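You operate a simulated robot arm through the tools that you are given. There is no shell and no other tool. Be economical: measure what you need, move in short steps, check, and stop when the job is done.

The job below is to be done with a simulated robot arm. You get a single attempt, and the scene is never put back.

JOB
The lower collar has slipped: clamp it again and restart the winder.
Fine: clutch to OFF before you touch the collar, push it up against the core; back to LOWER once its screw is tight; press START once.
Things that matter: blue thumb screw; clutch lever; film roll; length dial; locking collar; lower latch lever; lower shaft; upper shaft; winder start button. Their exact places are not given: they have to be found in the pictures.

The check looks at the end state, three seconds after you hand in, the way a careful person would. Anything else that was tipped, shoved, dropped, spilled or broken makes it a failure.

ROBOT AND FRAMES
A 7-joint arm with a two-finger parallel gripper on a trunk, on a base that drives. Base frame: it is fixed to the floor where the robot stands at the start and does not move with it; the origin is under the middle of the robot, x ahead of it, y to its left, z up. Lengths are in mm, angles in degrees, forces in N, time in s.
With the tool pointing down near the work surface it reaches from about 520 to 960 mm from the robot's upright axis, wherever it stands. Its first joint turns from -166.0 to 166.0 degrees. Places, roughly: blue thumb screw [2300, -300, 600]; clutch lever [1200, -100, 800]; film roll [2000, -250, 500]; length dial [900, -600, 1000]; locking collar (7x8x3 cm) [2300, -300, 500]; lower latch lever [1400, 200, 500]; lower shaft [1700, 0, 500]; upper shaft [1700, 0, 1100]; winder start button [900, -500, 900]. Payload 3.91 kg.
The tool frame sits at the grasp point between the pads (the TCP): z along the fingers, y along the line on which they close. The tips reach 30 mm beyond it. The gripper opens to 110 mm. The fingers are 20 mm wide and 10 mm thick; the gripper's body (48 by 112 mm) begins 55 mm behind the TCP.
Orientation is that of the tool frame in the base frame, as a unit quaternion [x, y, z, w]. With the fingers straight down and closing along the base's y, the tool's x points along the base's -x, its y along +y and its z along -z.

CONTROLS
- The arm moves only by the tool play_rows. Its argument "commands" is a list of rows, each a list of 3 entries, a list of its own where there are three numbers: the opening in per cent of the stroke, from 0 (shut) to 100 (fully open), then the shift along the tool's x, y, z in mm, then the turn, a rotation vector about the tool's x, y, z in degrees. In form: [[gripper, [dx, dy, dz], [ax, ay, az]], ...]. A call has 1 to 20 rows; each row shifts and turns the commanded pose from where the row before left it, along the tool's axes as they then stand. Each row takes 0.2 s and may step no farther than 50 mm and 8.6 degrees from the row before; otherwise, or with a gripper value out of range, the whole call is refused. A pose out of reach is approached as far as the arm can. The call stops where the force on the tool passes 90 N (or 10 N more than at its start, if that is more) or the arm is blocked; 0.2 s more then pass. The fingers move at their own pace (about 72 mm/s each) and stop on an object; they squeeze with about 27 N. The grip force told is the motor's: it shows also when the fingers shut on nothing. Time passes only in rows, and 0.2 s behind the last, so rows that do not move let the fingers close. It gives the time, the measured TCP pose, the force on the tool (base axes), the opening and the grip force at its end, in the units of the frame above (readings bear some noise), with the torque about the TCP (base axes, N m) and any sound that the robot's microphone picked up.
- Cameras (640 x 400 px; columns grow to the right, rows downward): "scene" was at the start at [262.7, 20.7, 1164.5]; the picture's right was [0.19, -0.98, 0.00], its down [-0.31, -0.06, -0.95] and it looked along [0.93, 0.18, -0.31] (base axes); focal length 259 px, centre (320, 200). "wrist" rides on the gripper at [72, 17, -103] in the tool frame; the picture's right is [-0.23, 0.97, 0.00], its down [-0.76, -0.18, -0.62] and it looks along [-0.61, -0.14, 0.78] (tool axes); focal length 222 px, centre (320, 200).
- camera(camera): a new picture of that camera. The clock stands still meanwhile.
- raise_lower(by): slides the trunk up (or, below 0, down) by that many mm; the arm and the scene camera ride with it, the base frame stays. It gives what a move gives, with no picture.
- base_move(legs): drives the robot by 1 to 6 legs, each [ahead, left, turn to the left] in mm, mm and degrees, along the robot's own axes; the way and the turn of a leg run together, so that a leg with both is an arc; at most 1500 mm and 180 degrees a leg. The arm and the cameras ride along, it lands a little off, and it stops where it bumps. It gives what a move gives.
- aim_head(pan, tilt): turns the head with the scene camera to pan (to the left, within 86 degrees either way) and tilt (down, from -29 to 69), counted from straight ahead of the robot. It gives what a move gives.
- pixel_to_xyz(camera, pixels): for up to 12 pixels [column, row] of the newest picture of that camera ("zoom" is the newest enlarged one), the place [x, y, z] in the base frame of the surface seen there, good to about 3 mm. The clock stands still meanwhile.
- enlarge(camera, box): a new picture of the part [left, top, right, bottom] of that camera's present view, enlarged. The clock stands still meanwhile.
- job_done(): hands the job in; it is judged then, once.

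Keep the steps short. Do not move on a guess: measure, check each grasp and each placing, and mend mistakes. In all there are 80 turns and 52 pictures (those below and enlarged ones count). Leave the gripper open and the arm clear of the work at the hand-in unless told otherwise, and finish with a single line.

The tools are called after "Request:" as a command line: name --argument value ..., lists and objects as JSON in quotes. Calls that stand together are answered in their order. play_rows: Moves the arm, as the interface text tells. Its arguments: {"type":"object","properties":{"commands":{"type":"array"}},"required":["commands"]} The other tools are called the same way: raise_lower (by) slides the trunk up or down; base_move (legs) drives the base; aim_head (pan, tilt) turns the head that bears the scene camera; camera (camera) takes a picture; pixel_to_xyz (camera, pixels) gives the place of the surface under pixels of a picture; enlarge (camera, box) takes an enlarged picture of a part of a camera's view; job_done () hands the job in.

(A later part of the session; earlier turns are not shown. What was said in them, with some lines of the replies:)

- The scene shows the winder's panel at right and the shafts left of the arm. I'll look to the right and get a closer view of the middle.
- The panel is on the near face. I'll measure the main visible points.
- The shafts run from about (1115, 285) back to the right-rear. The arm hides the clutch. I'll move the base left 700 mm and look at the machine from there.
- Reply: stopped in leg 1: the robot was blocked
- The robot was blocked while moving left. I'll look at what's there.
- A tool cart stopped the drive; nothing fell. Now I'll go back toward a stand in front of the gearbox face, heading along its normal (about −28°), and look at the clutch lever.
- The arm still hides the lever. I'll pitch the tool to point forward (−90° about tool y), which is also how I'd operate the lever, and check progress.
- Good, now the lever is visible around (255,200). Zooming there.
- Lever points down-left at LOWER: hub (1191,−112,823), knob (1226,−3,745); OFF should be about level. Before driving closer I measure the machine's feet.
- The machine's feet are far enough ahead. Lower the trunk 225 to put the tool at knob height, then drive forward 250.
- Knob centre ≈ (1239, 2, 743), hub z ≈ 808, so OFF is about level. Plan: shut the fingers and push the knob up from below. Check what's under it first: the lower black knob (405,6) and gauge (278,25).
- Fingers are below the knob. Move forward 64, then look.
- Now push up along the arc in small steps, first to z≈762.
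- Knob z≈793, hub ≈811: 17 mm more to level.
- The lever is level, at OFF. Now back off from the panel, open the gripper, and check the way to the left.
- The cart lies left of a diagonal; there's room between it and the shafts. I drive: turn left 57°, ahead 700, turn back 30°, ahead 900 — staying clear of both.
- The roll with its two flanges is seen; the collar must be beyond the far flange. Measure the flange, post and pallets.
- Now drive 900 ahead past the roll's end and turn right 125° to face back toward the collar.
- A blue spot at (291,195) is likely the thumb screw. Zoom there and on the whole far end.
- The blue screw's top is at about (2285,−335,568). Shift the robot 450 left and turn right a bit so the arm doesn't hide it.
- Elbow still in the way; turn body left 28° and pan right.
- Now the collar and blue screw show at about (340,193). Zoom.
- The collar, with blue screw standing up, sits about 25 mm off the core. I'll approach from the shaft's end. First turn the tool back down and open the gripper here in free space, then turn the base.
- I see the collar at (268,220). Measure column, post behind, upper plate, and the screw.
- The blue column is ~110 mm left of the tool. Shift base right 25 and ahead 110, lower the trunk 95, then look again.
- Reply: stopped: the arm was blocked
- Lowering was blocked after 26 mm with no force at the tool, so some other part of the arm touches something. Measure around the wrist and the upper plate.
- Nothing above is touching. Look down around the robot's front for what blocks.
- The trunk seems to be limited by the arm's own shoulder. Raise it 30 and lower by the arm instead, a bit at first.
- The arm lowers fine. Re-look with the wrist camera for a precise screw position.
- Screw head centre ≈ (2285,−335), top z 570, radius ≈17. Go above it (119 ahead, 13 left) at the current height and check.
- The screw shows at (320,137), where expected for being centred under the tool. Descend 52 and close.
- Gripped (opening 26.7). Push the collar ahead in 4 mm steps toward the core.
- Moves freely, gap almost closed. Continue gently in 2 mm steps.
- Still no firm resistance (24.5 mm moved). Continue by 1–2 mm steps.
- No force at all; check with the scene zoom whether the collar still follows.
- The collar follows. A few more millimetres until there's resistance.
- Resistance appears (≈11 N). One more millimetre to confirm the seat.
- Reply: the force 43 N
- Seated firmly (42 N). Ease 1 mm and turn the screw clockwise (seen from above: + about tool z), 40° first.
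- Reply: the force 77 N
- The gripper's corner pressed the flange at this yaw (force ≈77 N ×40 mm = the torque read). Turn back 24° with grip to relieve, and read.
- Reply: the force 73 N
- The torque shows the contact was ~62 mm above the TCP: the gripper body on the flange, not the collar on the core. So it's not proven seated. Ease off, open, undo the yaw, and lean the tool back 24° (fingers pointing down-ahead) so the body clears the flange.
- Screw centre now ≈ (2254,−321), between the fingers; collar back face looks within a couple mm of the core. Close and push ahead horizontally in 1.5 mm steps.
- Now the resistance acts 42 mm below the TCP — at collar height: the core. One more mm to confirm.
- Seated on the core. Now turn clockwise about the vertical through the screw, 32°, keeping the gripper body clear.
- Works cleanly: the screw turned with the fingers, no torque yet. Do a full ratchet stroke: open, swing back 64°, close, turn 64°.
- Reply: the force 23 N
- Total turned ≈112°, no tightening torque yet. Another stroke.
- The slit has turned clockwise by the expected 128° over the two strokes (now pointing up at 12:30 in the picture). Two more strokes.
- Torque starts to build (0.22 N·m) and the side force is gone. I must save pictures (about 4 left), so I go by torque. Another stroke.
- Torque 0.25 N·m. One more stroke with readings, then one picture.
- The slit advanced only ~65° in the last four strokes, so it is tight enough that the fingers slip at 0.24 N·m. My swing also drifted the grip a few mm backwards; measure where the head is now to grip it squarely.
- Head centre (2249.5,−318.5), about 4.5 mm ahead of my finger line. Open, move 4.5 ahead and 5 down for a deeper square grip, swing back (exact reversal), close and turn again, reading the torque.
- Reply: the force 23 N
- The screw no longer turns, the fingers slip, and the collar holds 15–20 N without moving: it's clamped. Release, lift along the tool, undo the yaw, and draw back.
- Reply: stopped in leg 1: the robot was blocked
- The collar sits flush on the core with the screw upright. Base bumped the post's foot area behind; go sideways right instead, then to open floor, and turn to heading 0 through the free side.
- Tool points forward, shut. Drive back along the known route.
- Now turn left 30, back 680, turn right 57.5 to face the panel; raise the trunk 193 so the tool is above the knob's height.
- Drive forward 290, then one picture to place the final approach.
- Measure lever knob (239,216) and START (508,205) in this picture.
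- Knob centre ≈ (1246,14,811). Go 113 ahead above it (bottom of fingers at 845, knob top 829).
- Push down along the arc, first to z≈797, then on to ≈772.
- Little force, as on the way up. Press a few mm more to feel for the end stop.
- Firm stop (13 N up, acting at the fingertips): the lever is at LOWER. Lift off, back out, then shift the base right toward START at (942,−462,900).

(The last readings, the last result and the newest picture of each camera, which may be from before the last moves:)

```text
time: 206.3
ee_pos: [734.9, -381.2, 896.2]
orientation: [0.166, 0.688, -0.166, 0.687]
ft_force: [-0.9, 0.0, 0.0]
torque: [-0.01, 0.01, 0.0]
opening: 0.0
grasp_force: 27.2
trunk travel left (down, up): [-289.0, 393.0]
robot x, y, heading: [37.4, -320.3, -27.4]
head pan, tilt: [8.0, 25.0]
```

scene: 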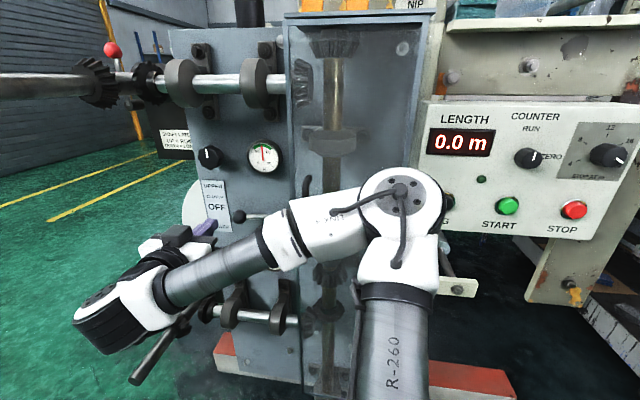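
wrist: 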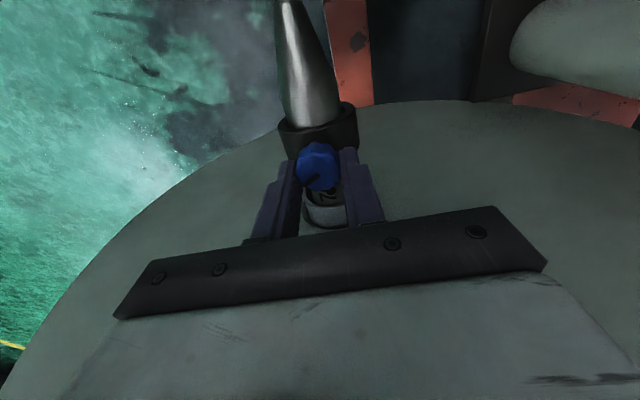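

START is 221 ahead, 22 left, 4 up. Move to 25 mm before contact, then read the pose.

Request:
play_rows --commands '[[0, [-4, 11, 28], [0, 0, 0]], [0, [0, 11, 28], [0, 0, 0]], [0, [0, 0, 28], [0, 0, 0]], [0, [0, 0, 28], [0, 0, 0]], [0, [0, 0, 28], [0, 0, 0]], [0, [0, 0, 25], [0, 0, 0]], [0, [0, 0, 0], [0, 0, 0]]]'

```text
time: 207.9
ee_pos: [891.8, -436.2, 900.3]
orientation: [0.166, 0.688, -0.165, 0.687]
ft_force: [-0.7, 0.1, -0.3]
torque: [-0.03, -0.01, 0.01]
opening: 0.0
grasp_force: 27.1
trunk travel left (down, up): [-289.0, 393.0]
robot x, y, heading: [32.8, -319.5, -27.8]
head pan, tilt: [8.0, 25.0]
```

Aligned (0 lateral), tip 26 mm from the button. Advance 22, then gently press.

Request:
play_rows --commands '[[0, [0, 0, 12], [0, 0, 0]], [0, [0, 0, 10], [0, 0, 0]], [0, [0, 0, 0], [0, 0, 0]]]'

Request:
play_rows --commands '[[0, [0, 0, 2], [0, 0, 0]], [0, [0, 0, 2], [0, 0, 0]], [0, [0, 0, 2], [0, 0, 0]], [0, [0, 0, 0], [0, 0, 0]]]'

```text
time: 208.7
ee_pos: [912.3, -446.5, 899.6]
orientation: [0.165, 0.688, -0.165, 0.687]
ft_force: [0.5, -0.4, 0.1]
torque: [0.0, -0.04, -0.02]
opening: 0.1
grasp_force: 26.8
trunk travel left (down, up): [-289.0, 393.0]
robot x, y, heading: [36.9, -323.5, -27.6]
head pan, tilt: [8.0, 25.0]
```

```text
time: 209.7
ee_pos: [915.8, -450.0, 900.5]
orientation: [0.167, 0.688, -0.166, 0.687]
ft_force: [-1.0, -0.6, -0.4]
torque: [0.03, 0.02, -0.01]
opening: 0.3
grasp_force: 27.5
trunk travel left (down, up): [-289.0, 393.0]
robot x, y, heading: [35.0, -319.4, -27.4]
head pan, tilt: [8.0, 25.0]
```

Tip is just at the surface. Press on in 2 mm steps.

Request:
play_rows --commands '[[0, [0, 0, 2], [0, 0, 0]], [0, [0, 0, 2], [0, 0, 0]], [0, [0, 0, 0], [0, 0, 0]]]'

```text
time: 210.5
ee_pos: [920.1, -450.0, 900.9]
orientation: [0.166, 0.688, -0.165, 0.687]
ft_force: [-1.7, -0.8, 0.2]
torque: [-0.02, -0.02, -0.09]
opening: 0.0
grasp_force: 27.1
trunk travel left (down, up): [-289.0, 393.0]
robot x, y, heading: [35.3, -322.0, -27.6]
head pan, tilt: [8.0, 25.0]
heard: click
```

A click: START is pressed. Draw straight back, open the gripper, back the base off, and take the last picture.

Request:
play_rows --commands '[[0, [0, 0, -25], [0, 0, 0]], [0, [0, 0, -30], [0, 0, 0]], [0, [0, 0, -30], [0, 0, 0]], [100, [0, 0, -30], [0, 0, 0]], [100, [0, 0, -30], [0, 0, 0]], [100, [0, 0, 0], [0, 0, 0]], [100, [0, 0, 0], [0, 0, 0]], [100, [0, 0, 0], [0, 0, 0]]]'

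Request:
aim_head --pan 20 --tilt 15

Request:
camera --camera "scene"

```text
time: 212.3
ee_pos: [790.1, -386.4, 901.1]
orientation: [0.165, 0.689, -0.165, 0.687]
ft_force: [1.5, -0.2, 0.3]
torque: [-0.01, 0.02, 0.01]
opening: 110.0
grasp_force: 0.1
trunk travel left (down, up): [-289.0, 393.0]
robot x, y, heading: [34.7, -325.2, -27.4]
head pan, tilt: [8.0, 25.0]
```

```text
time: 213.0
ee_pos: [791.0, -386.2, 900.5]
orientation: [0.166, 0.688, -0.165, 0.687]
ft_force: [0.6, -0.5, 0.1]
torque: [0.03, 0.0, 0.03]
opening: 110.1
grasp_force: 0.1
trunk travel left (down, up): [-289.0, 393.0]
robot x, y, heading: [35.7, -324.3, -27.4]
head pan, tilt: [20.0, 15.0]
```

```text
0 pictures are left
```

scene: 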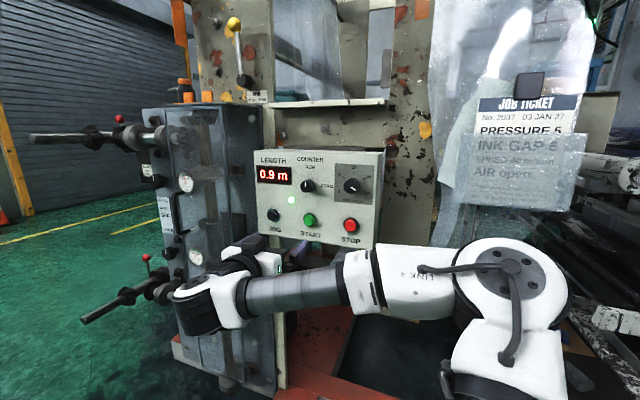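

The counter reads 0.9 m and the run lamp is lit: the winder is running. The gripper is open and the arm is clear, so I hand in.

Request:
job_done

```text
The job is handed in.
```

The collar is clamped against the core, the clutch is back at LOWER, and START was pressed once; the winder was running at hand-in (counter at 0.9 m), and the base was stopped twice while driving, once at the tool cart and once near the post, with no damage seen.
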